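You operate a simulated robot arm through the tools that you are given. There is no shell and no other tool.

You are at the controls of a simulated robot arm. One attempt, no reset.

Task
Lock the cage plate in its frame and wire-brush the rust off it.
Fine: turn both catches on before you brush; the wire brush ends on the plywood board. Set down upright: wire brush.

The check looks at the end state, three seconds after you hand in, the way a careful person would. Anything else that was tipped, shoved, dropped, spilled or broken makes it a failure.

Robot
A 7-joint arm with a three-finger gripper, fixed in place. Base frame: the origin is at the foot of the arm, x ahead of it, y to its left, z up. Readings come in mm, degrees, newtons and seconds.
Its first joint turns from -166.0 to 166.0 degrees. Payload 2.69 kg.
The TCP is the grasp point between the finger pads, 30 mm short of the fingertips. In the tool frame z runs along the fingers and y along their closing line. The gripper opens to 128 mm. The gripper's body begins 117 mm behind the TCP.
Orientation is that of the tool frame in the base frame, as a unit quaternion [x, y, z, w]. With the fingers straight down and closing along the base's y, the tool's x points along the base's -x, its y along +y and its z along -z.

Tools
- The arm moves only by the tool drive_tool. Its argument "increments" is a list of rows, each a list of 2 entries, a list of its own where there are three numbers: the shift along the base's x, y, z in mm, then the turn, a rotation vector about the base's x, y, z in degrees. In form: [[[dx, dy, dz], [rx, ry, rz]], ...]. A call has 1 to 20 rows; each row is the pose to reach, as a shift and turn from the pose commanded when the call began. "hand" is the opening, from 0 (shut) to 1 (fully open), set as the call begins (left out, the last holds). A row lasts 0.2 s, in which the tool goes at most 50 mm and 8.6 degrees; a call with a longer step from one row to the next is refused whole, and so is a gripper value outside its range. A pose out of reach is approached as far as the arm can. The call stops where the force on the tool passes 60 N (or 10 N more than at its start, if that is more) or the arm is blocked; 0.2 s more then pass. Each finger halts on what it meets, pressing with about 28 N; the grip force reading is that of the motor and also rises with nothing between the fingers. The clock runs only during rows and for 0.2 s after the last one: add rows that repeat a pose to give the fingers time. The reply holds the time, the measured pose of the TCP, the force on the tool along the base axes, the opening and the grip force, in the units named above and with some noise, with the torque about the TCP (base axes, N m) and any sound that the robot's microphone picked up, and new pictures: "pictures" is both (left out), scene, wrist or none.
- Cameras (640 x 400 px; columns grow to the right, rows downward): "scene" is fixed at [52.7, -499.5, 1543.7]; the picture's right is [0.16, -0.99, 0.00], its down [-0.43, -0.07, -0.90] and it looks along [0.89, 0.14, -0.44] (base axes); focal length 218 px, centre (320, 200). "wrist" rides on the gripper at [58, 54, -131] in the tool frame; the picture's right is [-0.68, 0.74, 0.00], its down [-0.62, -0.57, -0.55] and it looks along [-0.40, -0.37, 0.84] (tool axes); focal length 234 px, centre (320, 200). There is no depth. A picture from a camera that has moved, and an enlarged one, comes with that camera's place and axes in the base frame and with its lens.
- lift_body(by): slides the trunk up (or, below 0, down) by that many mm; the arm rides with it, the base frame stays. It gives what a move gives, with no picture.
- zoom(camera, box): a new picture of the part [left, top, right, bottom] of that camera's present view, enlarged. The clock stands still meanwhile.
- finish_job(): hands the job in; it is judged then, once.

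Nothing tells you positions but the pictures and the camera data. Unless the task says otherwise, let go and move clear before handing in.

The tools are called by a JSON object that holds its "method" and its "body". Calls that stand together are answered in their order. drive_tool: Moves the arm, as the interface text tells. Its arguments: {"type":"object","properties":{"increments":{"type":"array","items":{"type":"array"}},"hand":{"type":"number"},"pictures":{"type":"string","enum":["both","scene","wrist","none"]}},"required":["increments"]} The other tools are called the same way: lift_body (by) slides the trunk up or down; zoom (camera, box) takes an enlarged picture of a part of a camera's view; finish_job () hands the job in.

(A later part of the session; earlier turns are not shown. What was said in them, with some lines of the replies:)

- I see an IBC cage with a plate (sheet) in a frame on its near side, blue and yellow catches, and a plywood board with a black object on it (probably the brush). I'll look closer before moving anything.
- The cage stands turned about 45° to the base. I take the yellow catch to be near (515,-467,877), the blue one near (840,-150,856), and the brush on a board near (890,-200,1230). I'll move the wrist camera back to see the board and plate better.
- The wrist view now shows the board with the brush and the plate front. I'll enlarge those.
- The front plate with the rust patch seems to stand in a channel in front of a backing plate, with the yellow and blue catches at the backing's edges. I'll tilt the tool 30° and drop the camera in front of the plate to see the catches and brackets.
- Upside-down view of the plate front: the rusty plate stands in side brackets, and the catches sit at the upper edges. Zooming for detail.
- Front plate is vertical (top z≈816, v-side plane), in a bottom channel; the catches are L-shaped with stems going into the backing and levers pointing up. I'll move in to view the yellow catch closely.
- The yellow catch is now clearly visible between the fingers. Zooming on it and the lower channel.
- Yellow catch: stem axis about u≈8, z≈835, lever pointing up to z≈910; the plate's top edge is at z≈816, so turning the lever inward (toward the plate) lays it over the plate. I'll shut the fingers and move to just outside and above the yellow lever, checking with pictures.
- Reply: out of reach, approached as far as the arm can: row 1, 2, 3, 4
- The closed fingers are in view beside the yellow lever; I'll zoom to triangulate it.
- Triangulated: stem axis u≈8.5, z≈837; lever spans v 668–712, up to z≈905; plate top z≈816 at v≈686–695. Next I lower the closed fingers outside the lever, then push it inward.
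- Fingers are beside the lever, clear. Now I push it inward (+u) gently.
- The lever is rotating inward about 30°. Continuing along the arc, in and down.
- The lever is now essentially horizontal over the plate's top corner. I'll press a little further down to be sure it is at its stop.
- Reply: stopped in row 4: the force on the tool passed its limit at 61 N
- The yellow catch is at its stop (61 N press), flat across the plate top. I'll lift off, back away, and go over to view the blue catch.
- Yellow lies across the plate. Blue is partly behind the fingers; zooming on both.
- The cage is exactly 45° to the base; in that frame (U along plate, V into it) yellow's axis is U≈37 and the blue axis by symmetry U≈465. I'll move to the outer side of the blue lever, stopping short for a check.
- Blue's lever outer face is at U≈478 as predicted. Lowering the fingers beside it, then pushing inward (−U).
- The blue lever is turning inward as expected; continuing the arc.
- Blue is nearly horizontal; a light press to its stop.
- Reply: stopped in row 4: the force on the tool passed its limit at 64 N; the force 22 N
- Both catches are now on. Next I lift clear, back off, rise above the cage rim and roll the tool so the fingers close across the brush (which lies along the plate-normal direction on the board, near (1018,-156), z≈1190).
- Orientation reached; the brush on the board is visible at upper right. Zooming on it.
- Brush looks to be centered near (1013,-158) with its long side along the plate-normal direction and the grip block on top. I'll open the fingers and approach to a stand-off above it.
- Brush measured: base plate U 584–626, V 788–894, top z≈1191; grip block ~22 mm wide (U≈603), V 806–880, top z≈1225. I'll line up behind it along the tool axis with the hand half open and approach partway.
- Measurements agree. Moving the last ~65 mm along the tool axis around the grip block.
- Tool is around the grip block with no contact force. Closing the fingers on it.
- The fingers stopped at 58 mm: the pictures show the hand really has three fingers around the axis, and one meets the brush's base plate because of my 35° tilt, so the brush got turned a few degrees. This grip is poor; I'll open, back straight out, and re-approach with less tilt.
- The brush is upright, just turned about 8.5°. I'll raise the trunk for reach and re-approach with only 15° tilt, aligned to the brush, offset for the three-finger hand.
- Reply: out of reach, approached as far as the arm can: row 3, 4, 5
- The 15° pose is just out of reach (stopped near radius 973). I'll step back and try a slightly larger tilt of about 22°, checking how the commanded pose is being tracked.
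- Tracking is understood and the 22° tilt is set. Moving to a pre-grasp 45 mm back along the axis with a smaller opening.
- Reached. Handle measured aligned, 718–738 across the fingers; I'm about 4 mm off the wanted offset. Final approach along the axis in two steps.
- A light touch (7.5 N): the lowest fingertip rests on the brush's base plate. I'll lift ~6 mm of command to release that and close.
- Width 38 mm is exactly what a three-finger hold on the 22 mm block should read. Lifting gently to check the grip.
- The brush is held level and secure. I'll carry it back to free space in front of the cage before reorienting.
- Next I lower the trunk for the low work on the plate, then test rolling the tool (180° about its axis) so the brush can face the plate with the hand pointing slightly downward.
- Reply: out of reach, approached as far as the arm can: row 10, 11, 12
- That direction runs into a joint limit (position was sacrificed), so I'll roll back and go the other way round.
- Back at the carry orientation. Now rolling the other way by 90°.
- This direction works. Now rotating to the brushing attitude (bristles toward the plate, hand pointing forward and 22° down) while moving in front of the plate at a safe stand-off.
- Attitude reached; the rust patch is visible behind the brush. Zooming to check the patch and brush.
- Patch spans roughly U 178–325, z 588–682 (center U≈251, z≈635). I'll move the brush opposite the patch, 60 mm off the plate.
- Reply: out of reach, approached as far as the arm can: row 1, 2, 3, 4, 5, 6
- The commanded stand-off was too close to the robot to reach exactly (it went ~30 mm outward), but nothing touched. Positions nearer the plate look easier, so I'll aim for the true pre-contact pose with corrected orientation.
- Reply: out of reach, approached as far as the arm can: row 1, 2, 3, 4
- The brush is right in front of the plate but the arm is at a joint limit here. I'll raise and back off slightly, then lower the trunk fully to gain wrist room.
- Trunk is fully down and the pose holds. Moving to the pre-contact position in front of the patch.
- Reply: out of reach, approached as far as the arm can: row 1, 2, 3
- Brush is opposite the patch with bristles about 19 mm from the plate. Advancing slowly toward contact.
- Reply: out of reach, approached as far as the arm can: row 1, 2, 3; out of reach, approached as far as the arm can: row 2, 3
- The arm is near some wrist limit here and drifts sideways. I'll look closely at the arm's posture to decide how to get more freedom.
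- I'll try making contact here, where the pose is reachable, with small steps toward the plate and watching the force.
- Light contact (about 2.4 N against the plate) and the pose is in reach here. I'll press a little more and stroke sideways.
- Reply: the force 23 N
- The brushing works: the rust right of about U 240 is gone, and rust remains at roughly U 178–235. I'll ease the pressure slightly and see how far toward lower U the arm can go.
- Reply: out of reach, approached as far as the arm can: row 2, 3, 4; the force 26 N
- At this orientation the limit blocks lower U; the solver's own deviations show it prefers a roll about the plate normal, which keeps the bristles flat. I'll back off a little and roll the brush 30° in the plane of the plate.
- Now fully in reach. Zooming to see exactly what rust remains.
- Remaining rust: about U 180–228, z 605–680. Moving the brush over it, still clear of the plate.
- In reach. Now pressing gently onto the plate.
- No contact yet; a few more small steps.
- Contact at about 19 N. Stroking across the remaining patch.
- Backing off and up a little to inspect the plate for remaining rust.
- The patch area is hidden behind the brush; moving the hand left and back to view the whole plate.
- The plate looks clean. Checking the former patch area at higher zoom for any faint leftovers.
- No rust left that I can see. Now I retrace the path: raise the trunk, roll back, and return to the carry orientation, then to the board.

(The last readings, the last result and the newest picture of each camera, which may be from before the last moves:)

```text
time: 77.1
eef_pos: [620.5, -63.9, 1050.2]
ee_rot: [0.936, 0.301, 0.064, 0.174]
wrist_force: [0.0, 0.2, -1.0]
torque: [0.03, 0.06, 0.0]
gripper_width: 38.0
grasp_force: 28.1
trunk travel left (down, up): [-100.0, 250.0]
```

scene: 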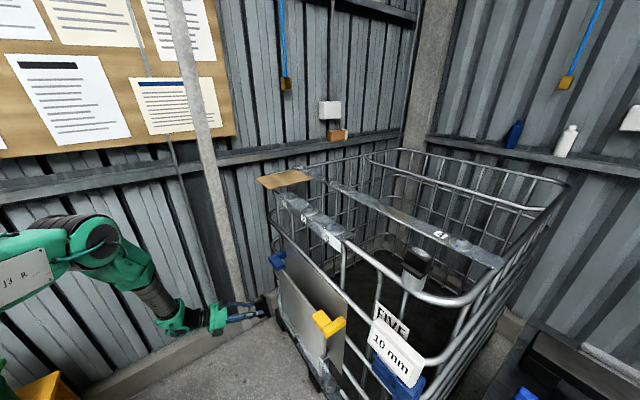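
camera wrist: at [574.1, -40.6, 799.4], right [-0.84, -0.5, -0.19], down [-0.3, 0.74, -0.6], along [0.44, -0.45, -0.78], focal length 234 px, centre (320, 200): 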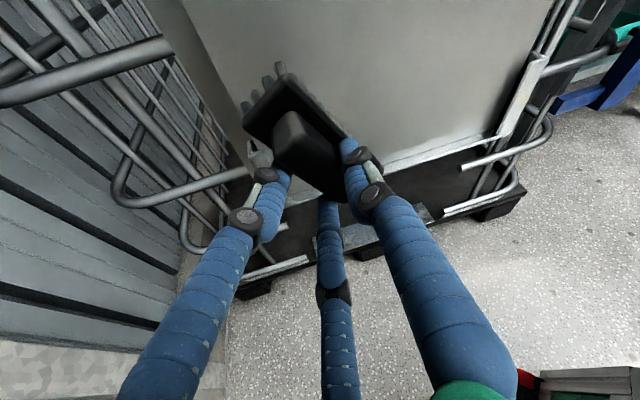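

{"method": "drive_tool", "body": {"increments": [[[0, 0, 0], [-1.9, 2.4, 7.7]], [[0, 0, 0], [-3.8, 4.9, 15.3]], [[0, 0, 0], [-5.7, 7.3, 23.0]], [[0, 0, 0], [-7.6, 9.7, 30.7]], [[0, 0, 0], [-9.5, 12.2, 38.4]], [[0, 0, 0], [-11.5, 14.6, 46.0]], [[0, 0, 0], [-13.4, 17.1, 53.7]], [[0, 0, 0], [-15.3, 19.5, 61.4]], [[0, 0, 0], [-17.2, 21.9, 69.1]], [[0, 0, 0], [-19.1, 24.4, 76.7]], [[0, 0, 0], [-21.0, 26.8, 84.4]], [[0, 0, 0], [-21.0, 26.8, 84.4]]]}}

{"method": "zoom", "body": {"camera": "scene", "box": [160, 190, 300, 300]}}

{"method": "zoom", "body": {"camera": "wrist", "box": [220, 40, 420, 220]}}

```text
time: 79.7
eef_pos: [620.3, -62.6, 1050.6]
ee_rot: [0.44, 0.877, -0.087, 0.169]
wrist_force: [0.0, 0.3, -1.3]
torque: [-0.01, -0.02, 0.01]
gripper_width: 38.5
grasp_force: 27.9
trunk travel left (down, up): [-100.0, 250.0]
camera wrist: at [602.2, 52.4, 1149.5], right [0.97, -0.06, 0.25], down [-0.24, -0.63, 0.74], along [0.11, -0.77, -0.62], focal length 234 px, centre (320, 200)
```

scene: 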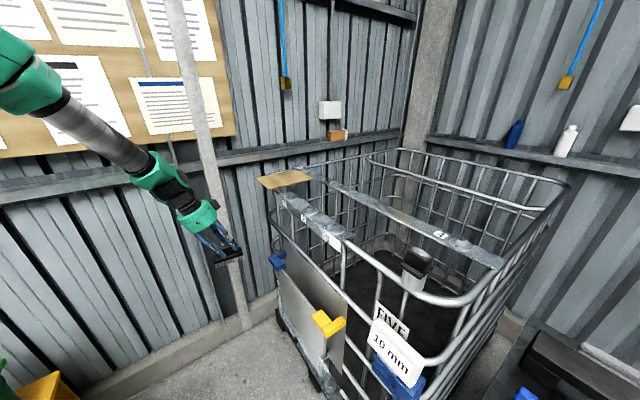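
wrist: 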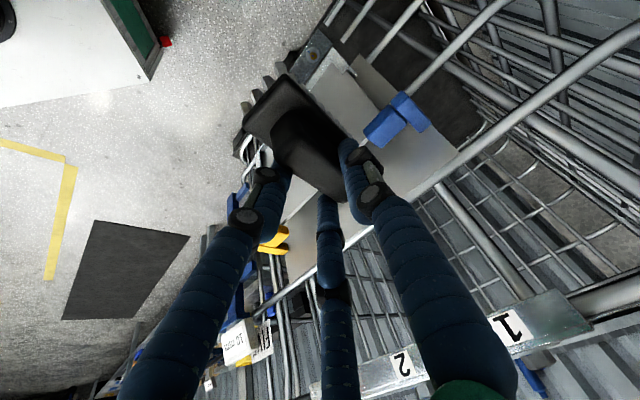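

```text
3.64 times, centred on (230, 245) of scene
camera zoom: at [52.7, -499.5, 1543.7], right [0.16, -0.99, 0.0], down [-0.43, -0.07, -0.9], along [0.89, 0.14, -0.44], focal length 792 px, centre (647, 36)
```

zoom: 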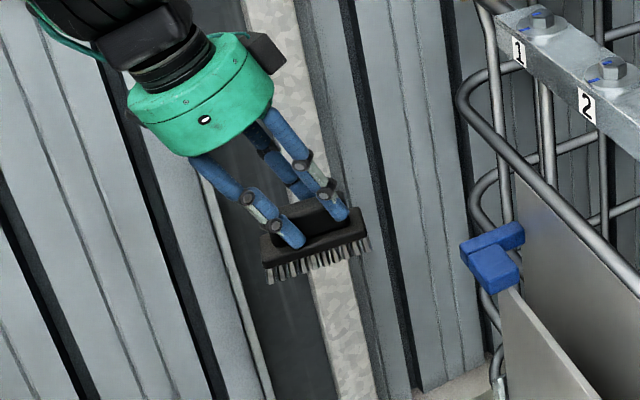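

```text
2.22 times, centred on (320, 130) of wrist
camera zoom: at [602.2, 52.4, 1149.5], right [0.97, -0.06, 0.25], down [-0.24, -0.63, 0.74], along [0.11, -0.77, -0.62], focal length 520 px, centre (320, 356)
```

zoom: 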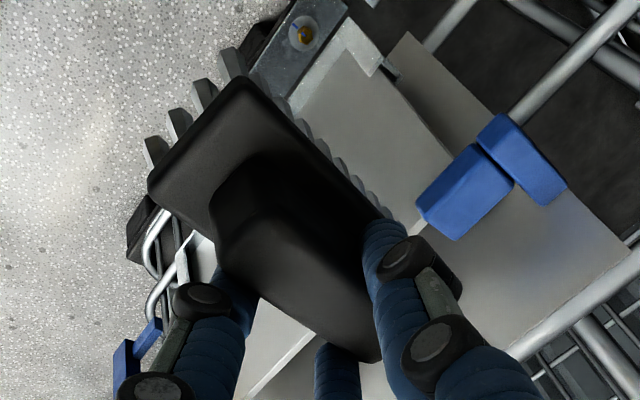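

Brush still held firmly and level. Raising the trunk and carrying the brush back over the board.

{"method": "lift_body", "body": {"by": 250}}

{"method": "drive_tool", "body": {"increments": [[[0, 0, 22], [0, 0, 0]], [[45, -12, 22], [0, 0, 0]], [[90, -23, 22], [0, 0, 0]], [[135, -35, 22], [0, 0, 0]], [[180, -46, 22], [0, 0, 0]], [[225, -58, 22], [0, 0, 0]], [[270, -69, 22], [0, 0, 0]], [[315, -80, 22], [0, 0, 0]], [[355, -91, 15], [0, 0, 0]], [[385, -98, 0], [0, 0, 0]], [[385, -98, 0], [0, 0, 0]]]}}

{"method": "zoom", "body": {"camera": "scene", "box": [240, 130, 330, 200]}}

{"method": "zoom", "body": {"camera": "wrist", "box": [120, 0, 480, 230]}}

```text
time: 82.2
eef_pos: [620.1, -63.1, 1299.7]
ee_rot: [0.441, 0.877, -0.087, 0.17]
wrist_force: [-0.6, 0.5, -1.6]
torque: [-0.01, 0.0, 0.01]
gripper_width: 38.2
grasp_force: 27.4
trunk travel left (down, up): [-350.0, 0.0]
```

```text
time: 84.6
eef_pos: [1008.4, -158.4, 1296.9]
ee_rot: [0.441, 0.877, -0.087, 0.171]
wrist_force: [-0.4, 0.3, -1.0]
torque: [-0.03, 0.03, 0.01]
gripper_width: 38.0
grasp_force: 27.7
trunk travel left (down, up): [-350.0, 0.0]
camera wrist: at [991.3, -42.4, 1395.6], right [0.97, -0.06, 0.25], down [-0.24, -0.63, 0.74], along [0.11, -0.77, -0.62], focal length 234 px, centre (320, 200)
```

scene: 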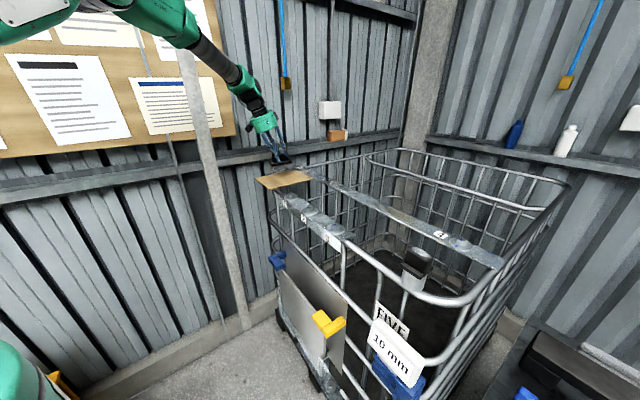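
wrist: 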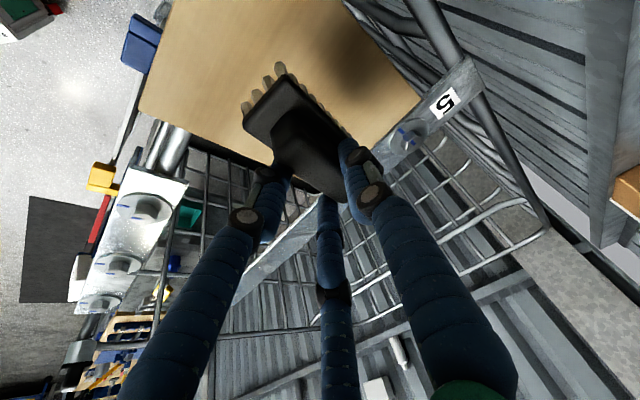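

```text
5.71 times, centred on (285, 165) of scene
camera zoom: at [52.7, -499.5, 1543.7], right [0.16, -0.99, 0.0], down [-0.43, -0.07, -0.9], along [0.89, 0.14, -0.44], focal length 1244 px, centre (520, 400)
```

zoom: 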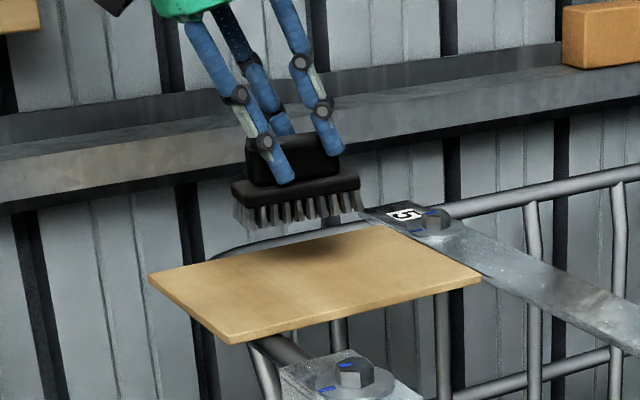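

```text
1.74 times, centred on (300, 115) of wrist
camera zoom: at [991.3, -42.4, 1395.6], right [0.97, -0.06, 0.25], down [-0.24, -0.63, 0.74], along [0.11, -0.77, -0.62], focal length 407 px, centre (355, 348)
```

zoom: 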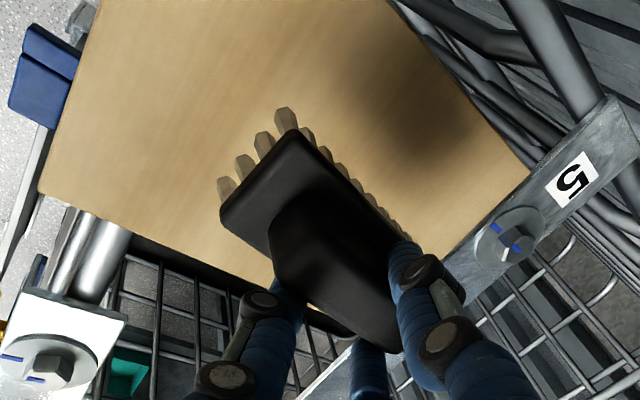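

Level above the board, same spot as the pickup. Lowering: first to just above contact height.

{"method": "drive_tool", "body": {"increments": [[[4, -2, -15], [0, 0, 0]], [[8, -4, -30], [0, 0, 0]], [[8, -4, -42], [0, 0, 0]], [[8, -4, -42], [0, 0, 0]]]}}

{"method": "zoom", "body": {"camera": "scene", "box": [240, 130, 330, 200]}}

```text
time: 85.6
eef_pos: [1012.4, -162.4, 1257.8]
ee_rot: [0.441, 0.877, -0.087, 0.17]
wrist_force: [-0.1, 0.7, -1.0]
torque: [0.03, 0.02, 0.01]
gripper_width: 38.3
grasp_force: 27.6
trunk travel left (down, up): [-350.0, 0.0]
camera wrist: at [994.9, -47.7, 1356.2], right [0.97, -0.06, 0.25], down [-0.24, -0.63, 0.74], along [0.11, -0.77, -0.62], focal length 234 px, centre (320, 200)
```

scene: 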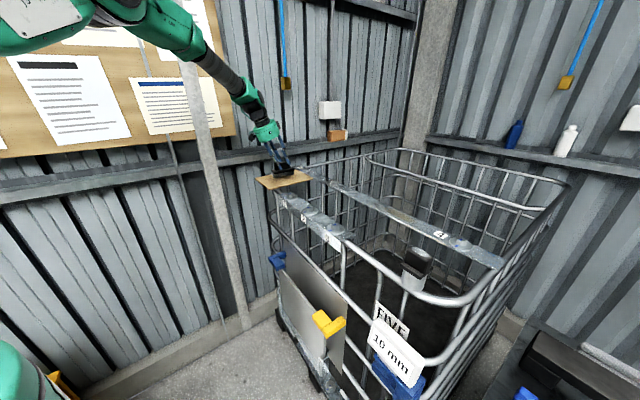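
wrist: 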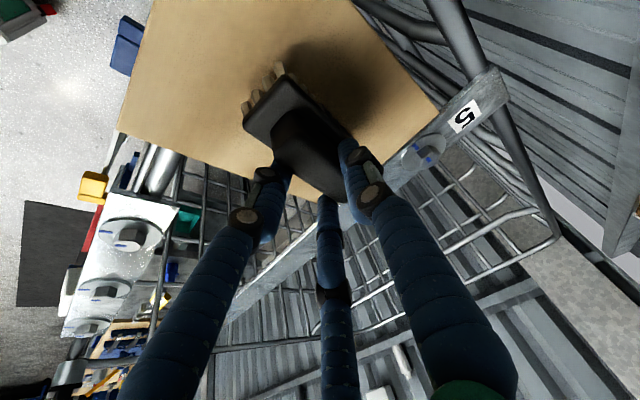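

```text
5.71 times, centred on (285, 165) of scene
camera zoom: at [52.7, -499.5, 1543.7], right [0.16, -0.99, 0.0], down [-0.43, -0.07, -0.9], along [0.89, 0.14, -0.44], focal length 1244 px, centre (520, 400)
```

zoom: 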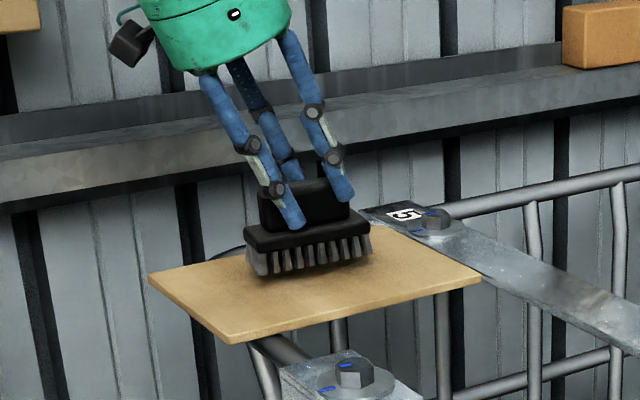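

Just above the board. Lowering in small steps until light contact.

{"method": "drive_tool", "body": {"increments": [[[0, 0, -3], [0, 0, 0]], [[0, 0, -6], [0, 0, 0]], [[0, 0, -6], [0, 0, 0]]], "pictures": "none"}}

{"method": "drive_tool", "body": {"increments": [[[0, 0, -2], [0, 0, 0]], [[0, 0, -4], [0, 0, 0]], [[0, 0, -4], [0, 0, 0]]], "pictures": "none"}}

```text
time: 86.4
eef_pos: [1012.9, -165.1, 1251.8]
ee_rot: [0.441, 0.877, -0.086, 0.17]
wrist_force: [0.1, -0.1, -1.7]
torque: [0.02, 0.01, 0.02]
gripper_width: 38.1
grasp_force: 27.9
trunk travel left (down, up): [-350.0, 0.0]
```

```text
time: 87.2
eef_pos: [1012.2, -163.2, 1249.2]
ee_rot: [0.442, 0.877, -0.087, 0.17]
wrist_force: [-0.6, -0.5, -1.3]
torque: [0.0, -0.03, -0.02]
gripper_width: 38.1
grasp_force: 28.6
trunk travel left (down, up): [-350.0, 0.0]
```

{"method": "drive_tool", "body": {"increments": [[[0, 0, -2], [0, 0, 0]], [[0, 0, -4], [0, 0, 0]], [[0, 0, -4], [0, 0, 0]]]}}

{"method": "zoom", "body": {"camera": "scene", "box": [255, 145, 315, 190]}}

```text
time: 88.0
eef_pos: [1012.4, -163.7, 1245.4]
ee_rot: [0.442, 0.877, -0.086, 0.171]
wrist_force: [-0.1, 1.0, 1.6]
torque: [0.18, 0.0, -0.04]
gripper_width: 38.4
grasp_force: 28.0
trunk travel left (down, up): [-350.0, 0.0]
camera wrist: at [994.8, -49.2, 1343.5], right [0.97, -0.06, 0.25], down [-0.24, -0.63, 0.74], along [0.11, -0.77, -0.62], focal length 234 px, centre (320, 200)
```

scene: 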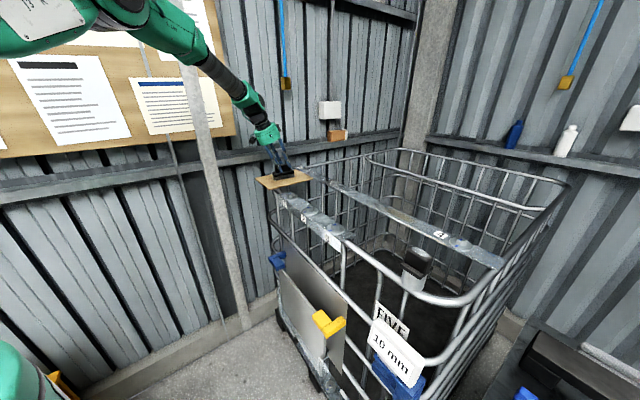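
wrist: 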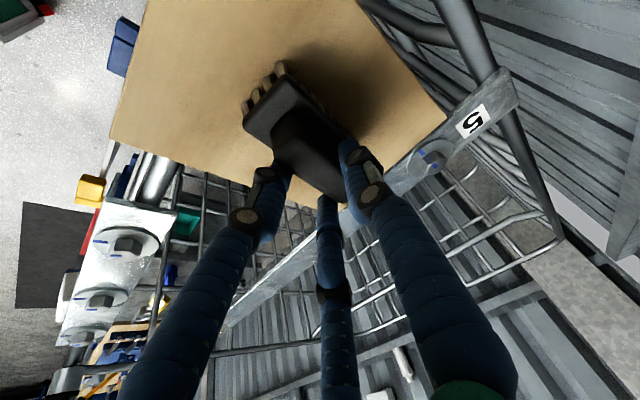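

```text
8.89 times, centred on (285, 168) of scene
camera zoom: at [52.7, -499.5, 1543.7], right [0.16, -0.99, 0.0], down [-0.43, -0.07, -0.9], along [0.89, 0.14, -0.44], focal length 1936 px, centre (631, 489)
```

zoom: 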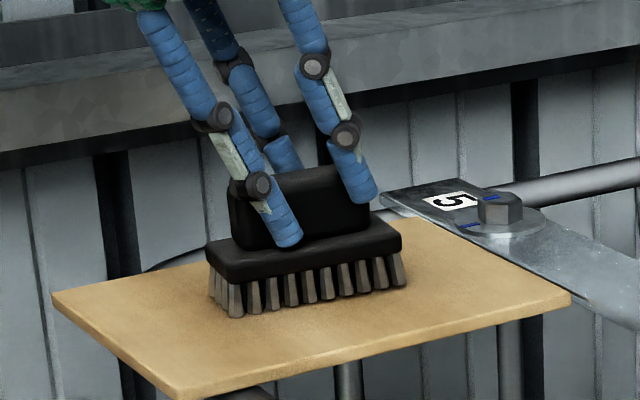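

Bristles just touch the board (force went from −1.5 to +1.6 N). One more millimetre or two to seat it, then release.

{"method": "drive_tool", "body": {"increments": [[[0, 0, -1], [0, 0, 0]], [[0, 0, -2], [0, 0, 0]], [[0, 0, -2], [0, 0, 0]]], "pictures": "none"}}

```text
time: 88.8
eef_pos: [1011.7, -164.6, 1244.5]
ee_rot: [0.442, 0.876, -0.086, 0.171]
wrist_force: [1.8, 3.8, 11.7]
torque: [0.87, 0.1, -0.2]
gripper_width: 38.2
grasp_force: 27.8
trunk travel left (down, up): [-350.0, 0.0]
```

The near end touches first (slight pitch of the brush in the grip). I'll level by about 2° and check force and torque.

{"method": "drive_tool", "body": {"increments": [[[0, 0, 0], [0.8, 0.6, 0]], [[0, 0, 0], [1.6, 1.2, 0]], [[0, 0, 0], [1.6, 1.2, 0]]], "pictures": "none"}}

```text
time: 89.6
eef_pos: [1011.9, -166.7, 1244.1]
ee_rot: [0.442, 0.88, -0.08, 0.155]
wrist_force: [2.9, -3.3, 8.4]
torque: [-0.5, -0.52, -0.05]
gripper_width: 38.3
grasp_force: 28.1
trunk travel left (down, up): [-350.0, 0.0]
```

Now the far end carries it, so level is halfway: rotating back 1° and then releasing.

{"method": "drive_tool", "body": {"increments": [[[0, 0, 0], [-0.8, -0.6, 0]], [[0, 0, 0.5], [-0.8, -0.6, 0]]], "pictures": "none"}}

{"method": "drive_tool", "body": {"increments": [[[0, 0, 0], [0, 0, 0]], [[0, 0, 0], [0, 0, 0]]], "hand": 0.42}}

{"method": "zoom", "body": {"camera": "scene", "box": [255, 145, 315, 190]}}

{"method": "zoom", "body": {"camera": "wrist", "box": [230, 50, 430, 230]}}

```text
time: 90.2
eef_pos: [1012.7, -165.8, 1244.3]
ee_rot: [0.442, 0.878, -0.083, 0.163]
wrist_force: [-3.1, 0.3, 8.1]
torque: [0.52, 0.29, 0.19]
gripper_width: 38.3
grasp_force: 28.1
trunk travel left (down, up): [-350.0, 0.0]
```

```text
time: 90.8
eef_pos: [1013.3, -165.7, 1242.9]
ee_rot: [0.443, 0.878, -0.084, 0.162]
wrist_force: [-0.6, 0.0, -0.4]
torque: [0.02, -0.02, 0.0]
gripper_width: 53.8
grasp_force: 0.0
trunk travel left (down, up): [-350.0, 0.0]
camera wrist: at [996.5, -51.9, 1343.5], right [0.97, -0.07, 0.24], down [-0.23, -0.64, 0.73], along [0.1, -0.77, -0.64], focal length 234 px, centre (320, 200)
```

scene: 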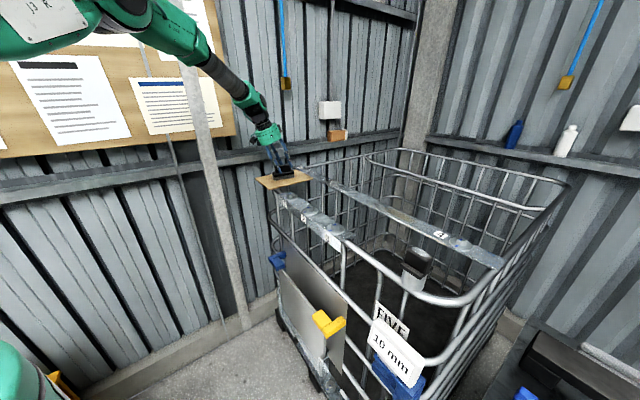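
wrist: 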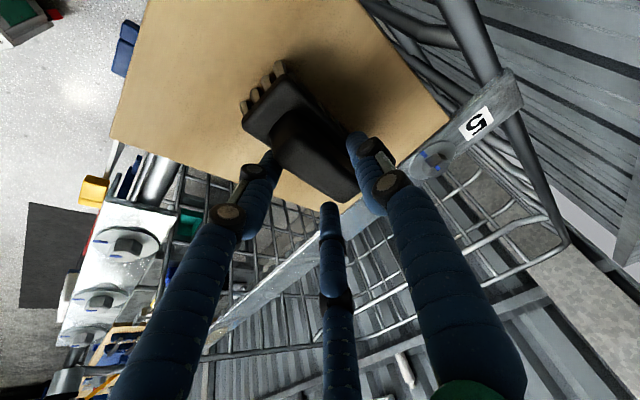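

```text
8.89 times, centred on (285, 168) of scene
camera zoom: at [52.7, -499.5, 1543.7], right [0.16, -0.99, 0.0], down [-0.43, -0.07, -0.9], along [0.89, 0.14, -0.44], focal length 1936 px, centre (631, 489)
```

zoom: 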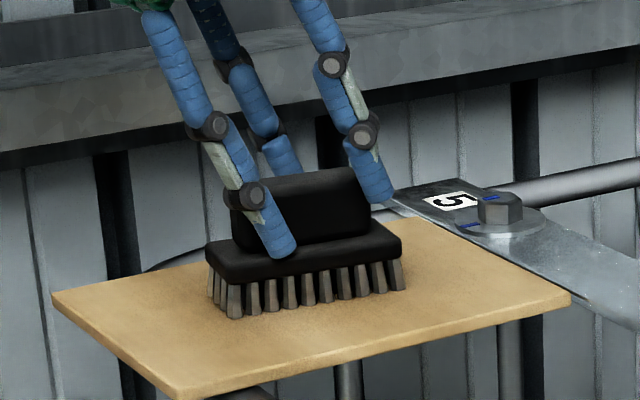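

```text
2.22 times, centred on (330, 140) of wrist
camera zoom: at [996.5, -51.9, 1343.5], right [0.97, -0.07, 0.24], down [-0.23, -0.64, 0.73], along [0.1, -0.77, -0.64], focal length 520 px, centre (298, 333)
```

zoom: 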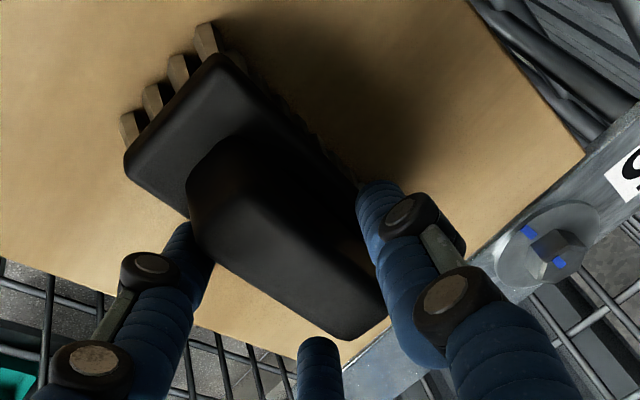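

Brush stands upright on the board, released. Retreating along the tool axis.

{"method": "drive_tool", "body": {"increments": [[[-3, 4, 14], [0, 0, 0]], [[-6, 9, 28], [0, 0, 0]], [[-13, 17, 56], [0, 0, 0]], [[-22, 30, 95], [0, 0, 0]], [[-50, 40, 130], [0, 0, 0]], [[-95, 45, 140], [0, 0, 0]], [[-140, 50, 140], [0, 0, 0]], [[-140, 50, 140], [0, 0, 0]]]}}

{"method": "zoom", "body": {"camera": "scene", "box": [240, 135, 330, 205]}}

{"method": "zoom", "body": {"camera": "scene", "box": [250, 230, 370, 370]}}

```text
time: 92.6
eef_pos: [871.6, -118.1, 1384.7]
ee_rot: [0.442, 0.878, -0.083, 0.163]
wrist_force: [0.4, 1.0, -1.4]
torque: [-0.04, -0.03, -0.02]
gripper_width: 53.8
grasp_force: 0.0
trunk travel left (down, up): [-350.0, 0.0]
camera wrist: at [855.1, -3.7, 1485.0], right [0.97, -0.07, 0.24], down [-0.23, -0.64, 0.73], along [0.1, -0.77, -0.63], focal length 234 px, centre (320, 200)
```

scene: 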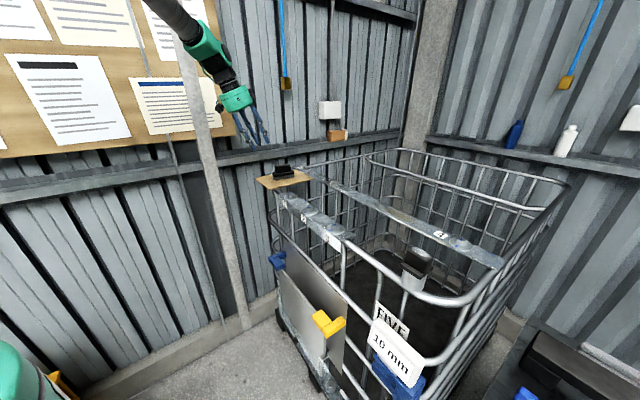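
wrist: 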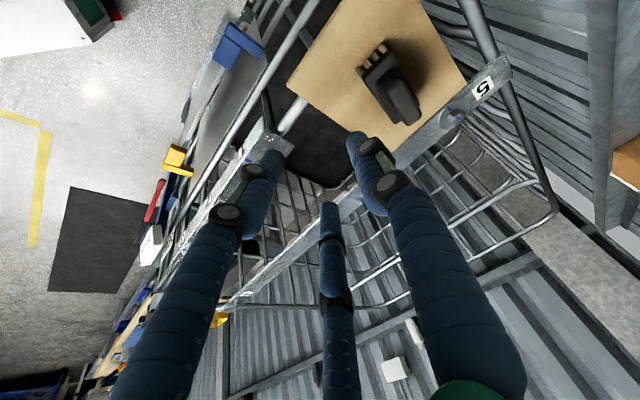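

```text
5.71 times, centred on (285, 170) of scene
camera zoom: at [52.7, -499.5, 1543.7], right [0.16, -0.99, 0.0], down [-0.43, -0.07, -0.9], along [0.89, 0.14, -0.44], focal length 1244 px, centre (520, 371)
```

zoom: 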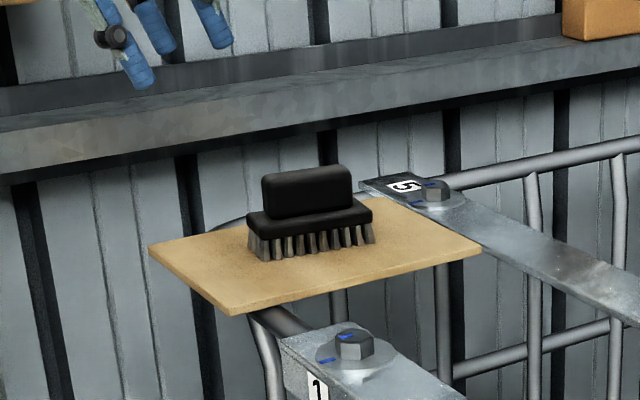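

```text
2.86 times, centred on (310, 300) of scene
camera zoom: at [52.7, -499.5, 1543.7], right [0.16, -0.99, 0.0], down [-0.43, -0.07, -0.9], along [0.89, 0.14, -0.44], focal length 622 px, centre (349, -86)
```

zoom: 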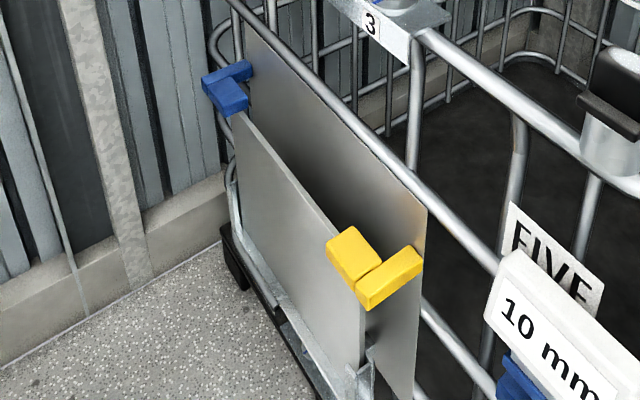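

Brush upright, catches on, nothing disturbed. Before handing in, I'll take one more frontal look at the plate with the wrist camera to be sure no rust is left.

{"method": "drive_tool", "body": {"increments": [[[-45, 28, 0], [0, 0, 0]], [[-87, 55, 0], [0, 0, 0]], [[-129, 82, 0], [0, 0, 0]], [[-171, 108, 0], [0, 0, 0]], [[-213, 135, -10], [0, 0, 0]], [[-253, 160, -20], [0, 0, 0]], [[-253, 160, -69], [0, 0, 0]], [[-253, 160, -118], [0, 0, 0]], [[-253, 160, -167], [0, 0, 0]], [[-253, 160, -216], [0, 0, 0]], [[-253, 160, -265], [0, 0, 0]], [[-253, 160, -314], [0, 0, 0]], [[-253, 160, -363], [0, 0, 0]], [[-253, 160, -410], [0, 0, 0]], [[-253, 160, -410], [0, 0, 0]]]}}

{"method": "zoom", "body": {"camera": "wrist", "box": [180, 60, 460, 240]}}

```text
refused: row 1 steps farther than a row can; nothing moved
```

```text
2.22 times, centred on (320, 150) of wrist
camera zoom: at [855.1, -3.7, 1485.0], right [0.97, -0.07, 0.24], down [-0.23, -0.64, 0.73], along [0.1, -0.77, -0.63], focal length 520 px, centre (320, 311)
```

zoom: 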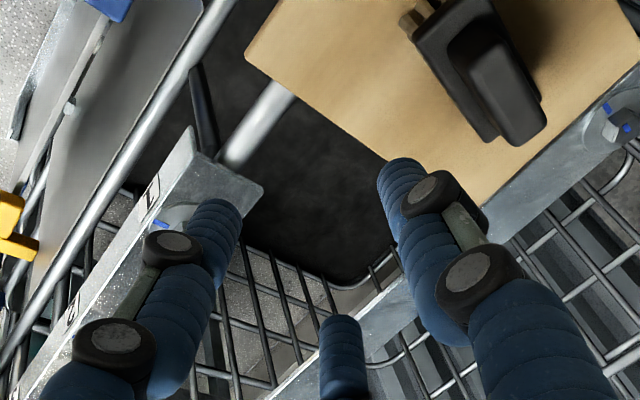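

That call was refused (first step a bit too long); repeating with shorter steps.

{"method": "drive_tool", "body": {"increments": [[[-36, 23, 0], [0, 0, 0]], [[-72, 46, 0], [0, 0, 0]], [[-108, 69, 0], [0, 0, 0]], [[-144, 91, 0], [0, 0, 0]], [[-180, 114, 0], [0, 0, 0]], [[-216, 137, 0], [0, 0, 0]], [[-253, 160, 0], [0, 0, 0]], [[-253, 160, -48], [0, 0, 0]], [[-253, 160, -96], [0, 0, 0]], [[-253, 160, -144], [0, 0, 0]], [[-253, 160, -192], [0, 0, 0]], [[-253, 160, -240], [0, 0, 0]], [[-253, 160, -288], [0, 0, 0]], [[-253, 160, -336], [0, 0, 0]], [[-253, 160, -384], [0, 0, 0]], [[-253, 160, -384], [0, 0, 0]]]}}

{"method": "zoom", "body": {"camera": "wrist", "box": [180, 40, 460, 220]}}

```text
time: 96.0
eef_pos: [620.4, 46.4, 999.7]
ee_rot: [0.441, 0.879, -0.083, 0.162]
wrist_force: [-0.2, 0.2, -0.9]
torque: [0.02, 0.03, 0.02]
gripper_width: 53.9
grasp_force: 0.1
trunk travel left (down, up): [-350.0, 0.0]
camera wrist: at [603.6, 161.3, 1100.5], right [0.97, -0.07, 0.24], down [-0.23, -0.64, 0.73], along [0.1, -0.77, -0.64], focal length 234 px, centre (320, 200)
```

scene: 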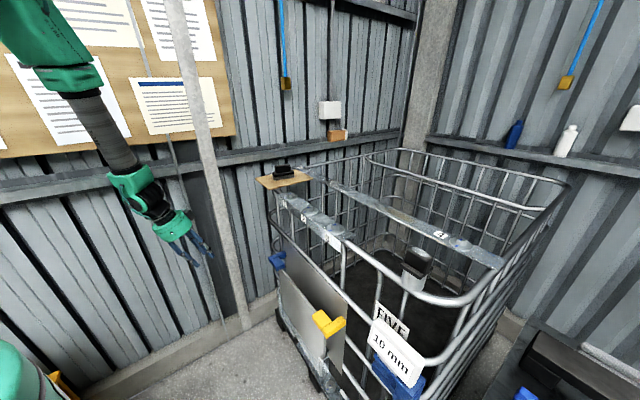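
wrist: 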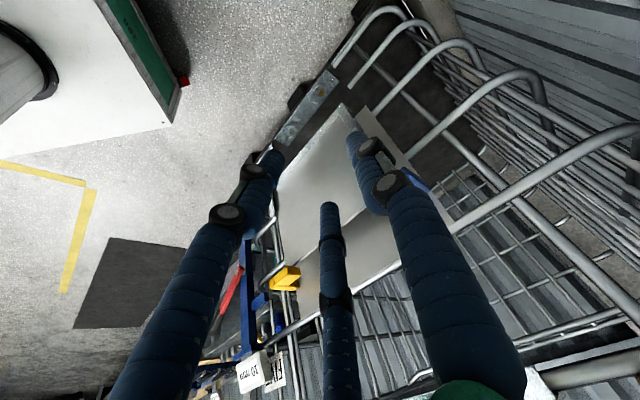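

```text
2.22 times, centred on (320, 130) of wrist
camera zoom: at [603.6, 161.3, 1100.5], right [0.97, -0.07, 0.24], down [-0.23, -0.64, 0.73], along [0.1, -0.77, -0.64], focal length 520 px, centre (320, 356)
```

zoom: 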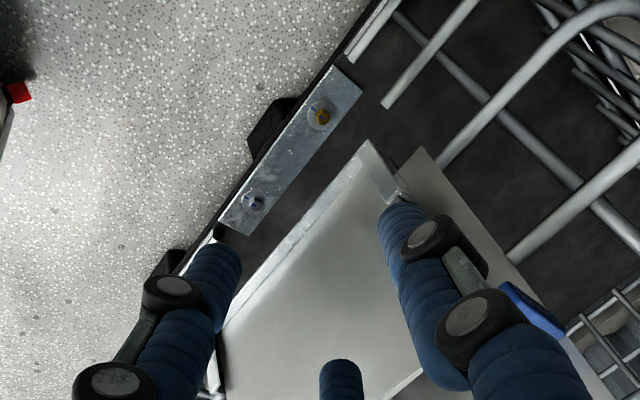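

The plate front is uniformly clean where the patch used to be, both catches lie across its top edge, and the brush stands upright on the plywood board with the arm well clear. Handing in.

{"method": "finish_job", "body": {}}

```text
The job is handed in.
```

I locked the plate in its frame, brushed the rust off it, and handed the job in. I don't have the check's result.

- **Catches:** I turned both inward across the plate's top edge before brushing. I pressed each one to its stop, which took just over 60 N.
- **Rust:** I brushed the whole patch in two passes, and no rust shows in the scene or wrist camera views. That is judged by eye from the pictures.
- **Wire brush:** It stands upright on the plywood board, close to where it started. My first grasp attempt turned it about 8 degrees on the board, so it sits at a slightly different angle than before.

I saw nothing else tipped, moved or damaged. I let go of the brush and moved the arm well clear before handing in.
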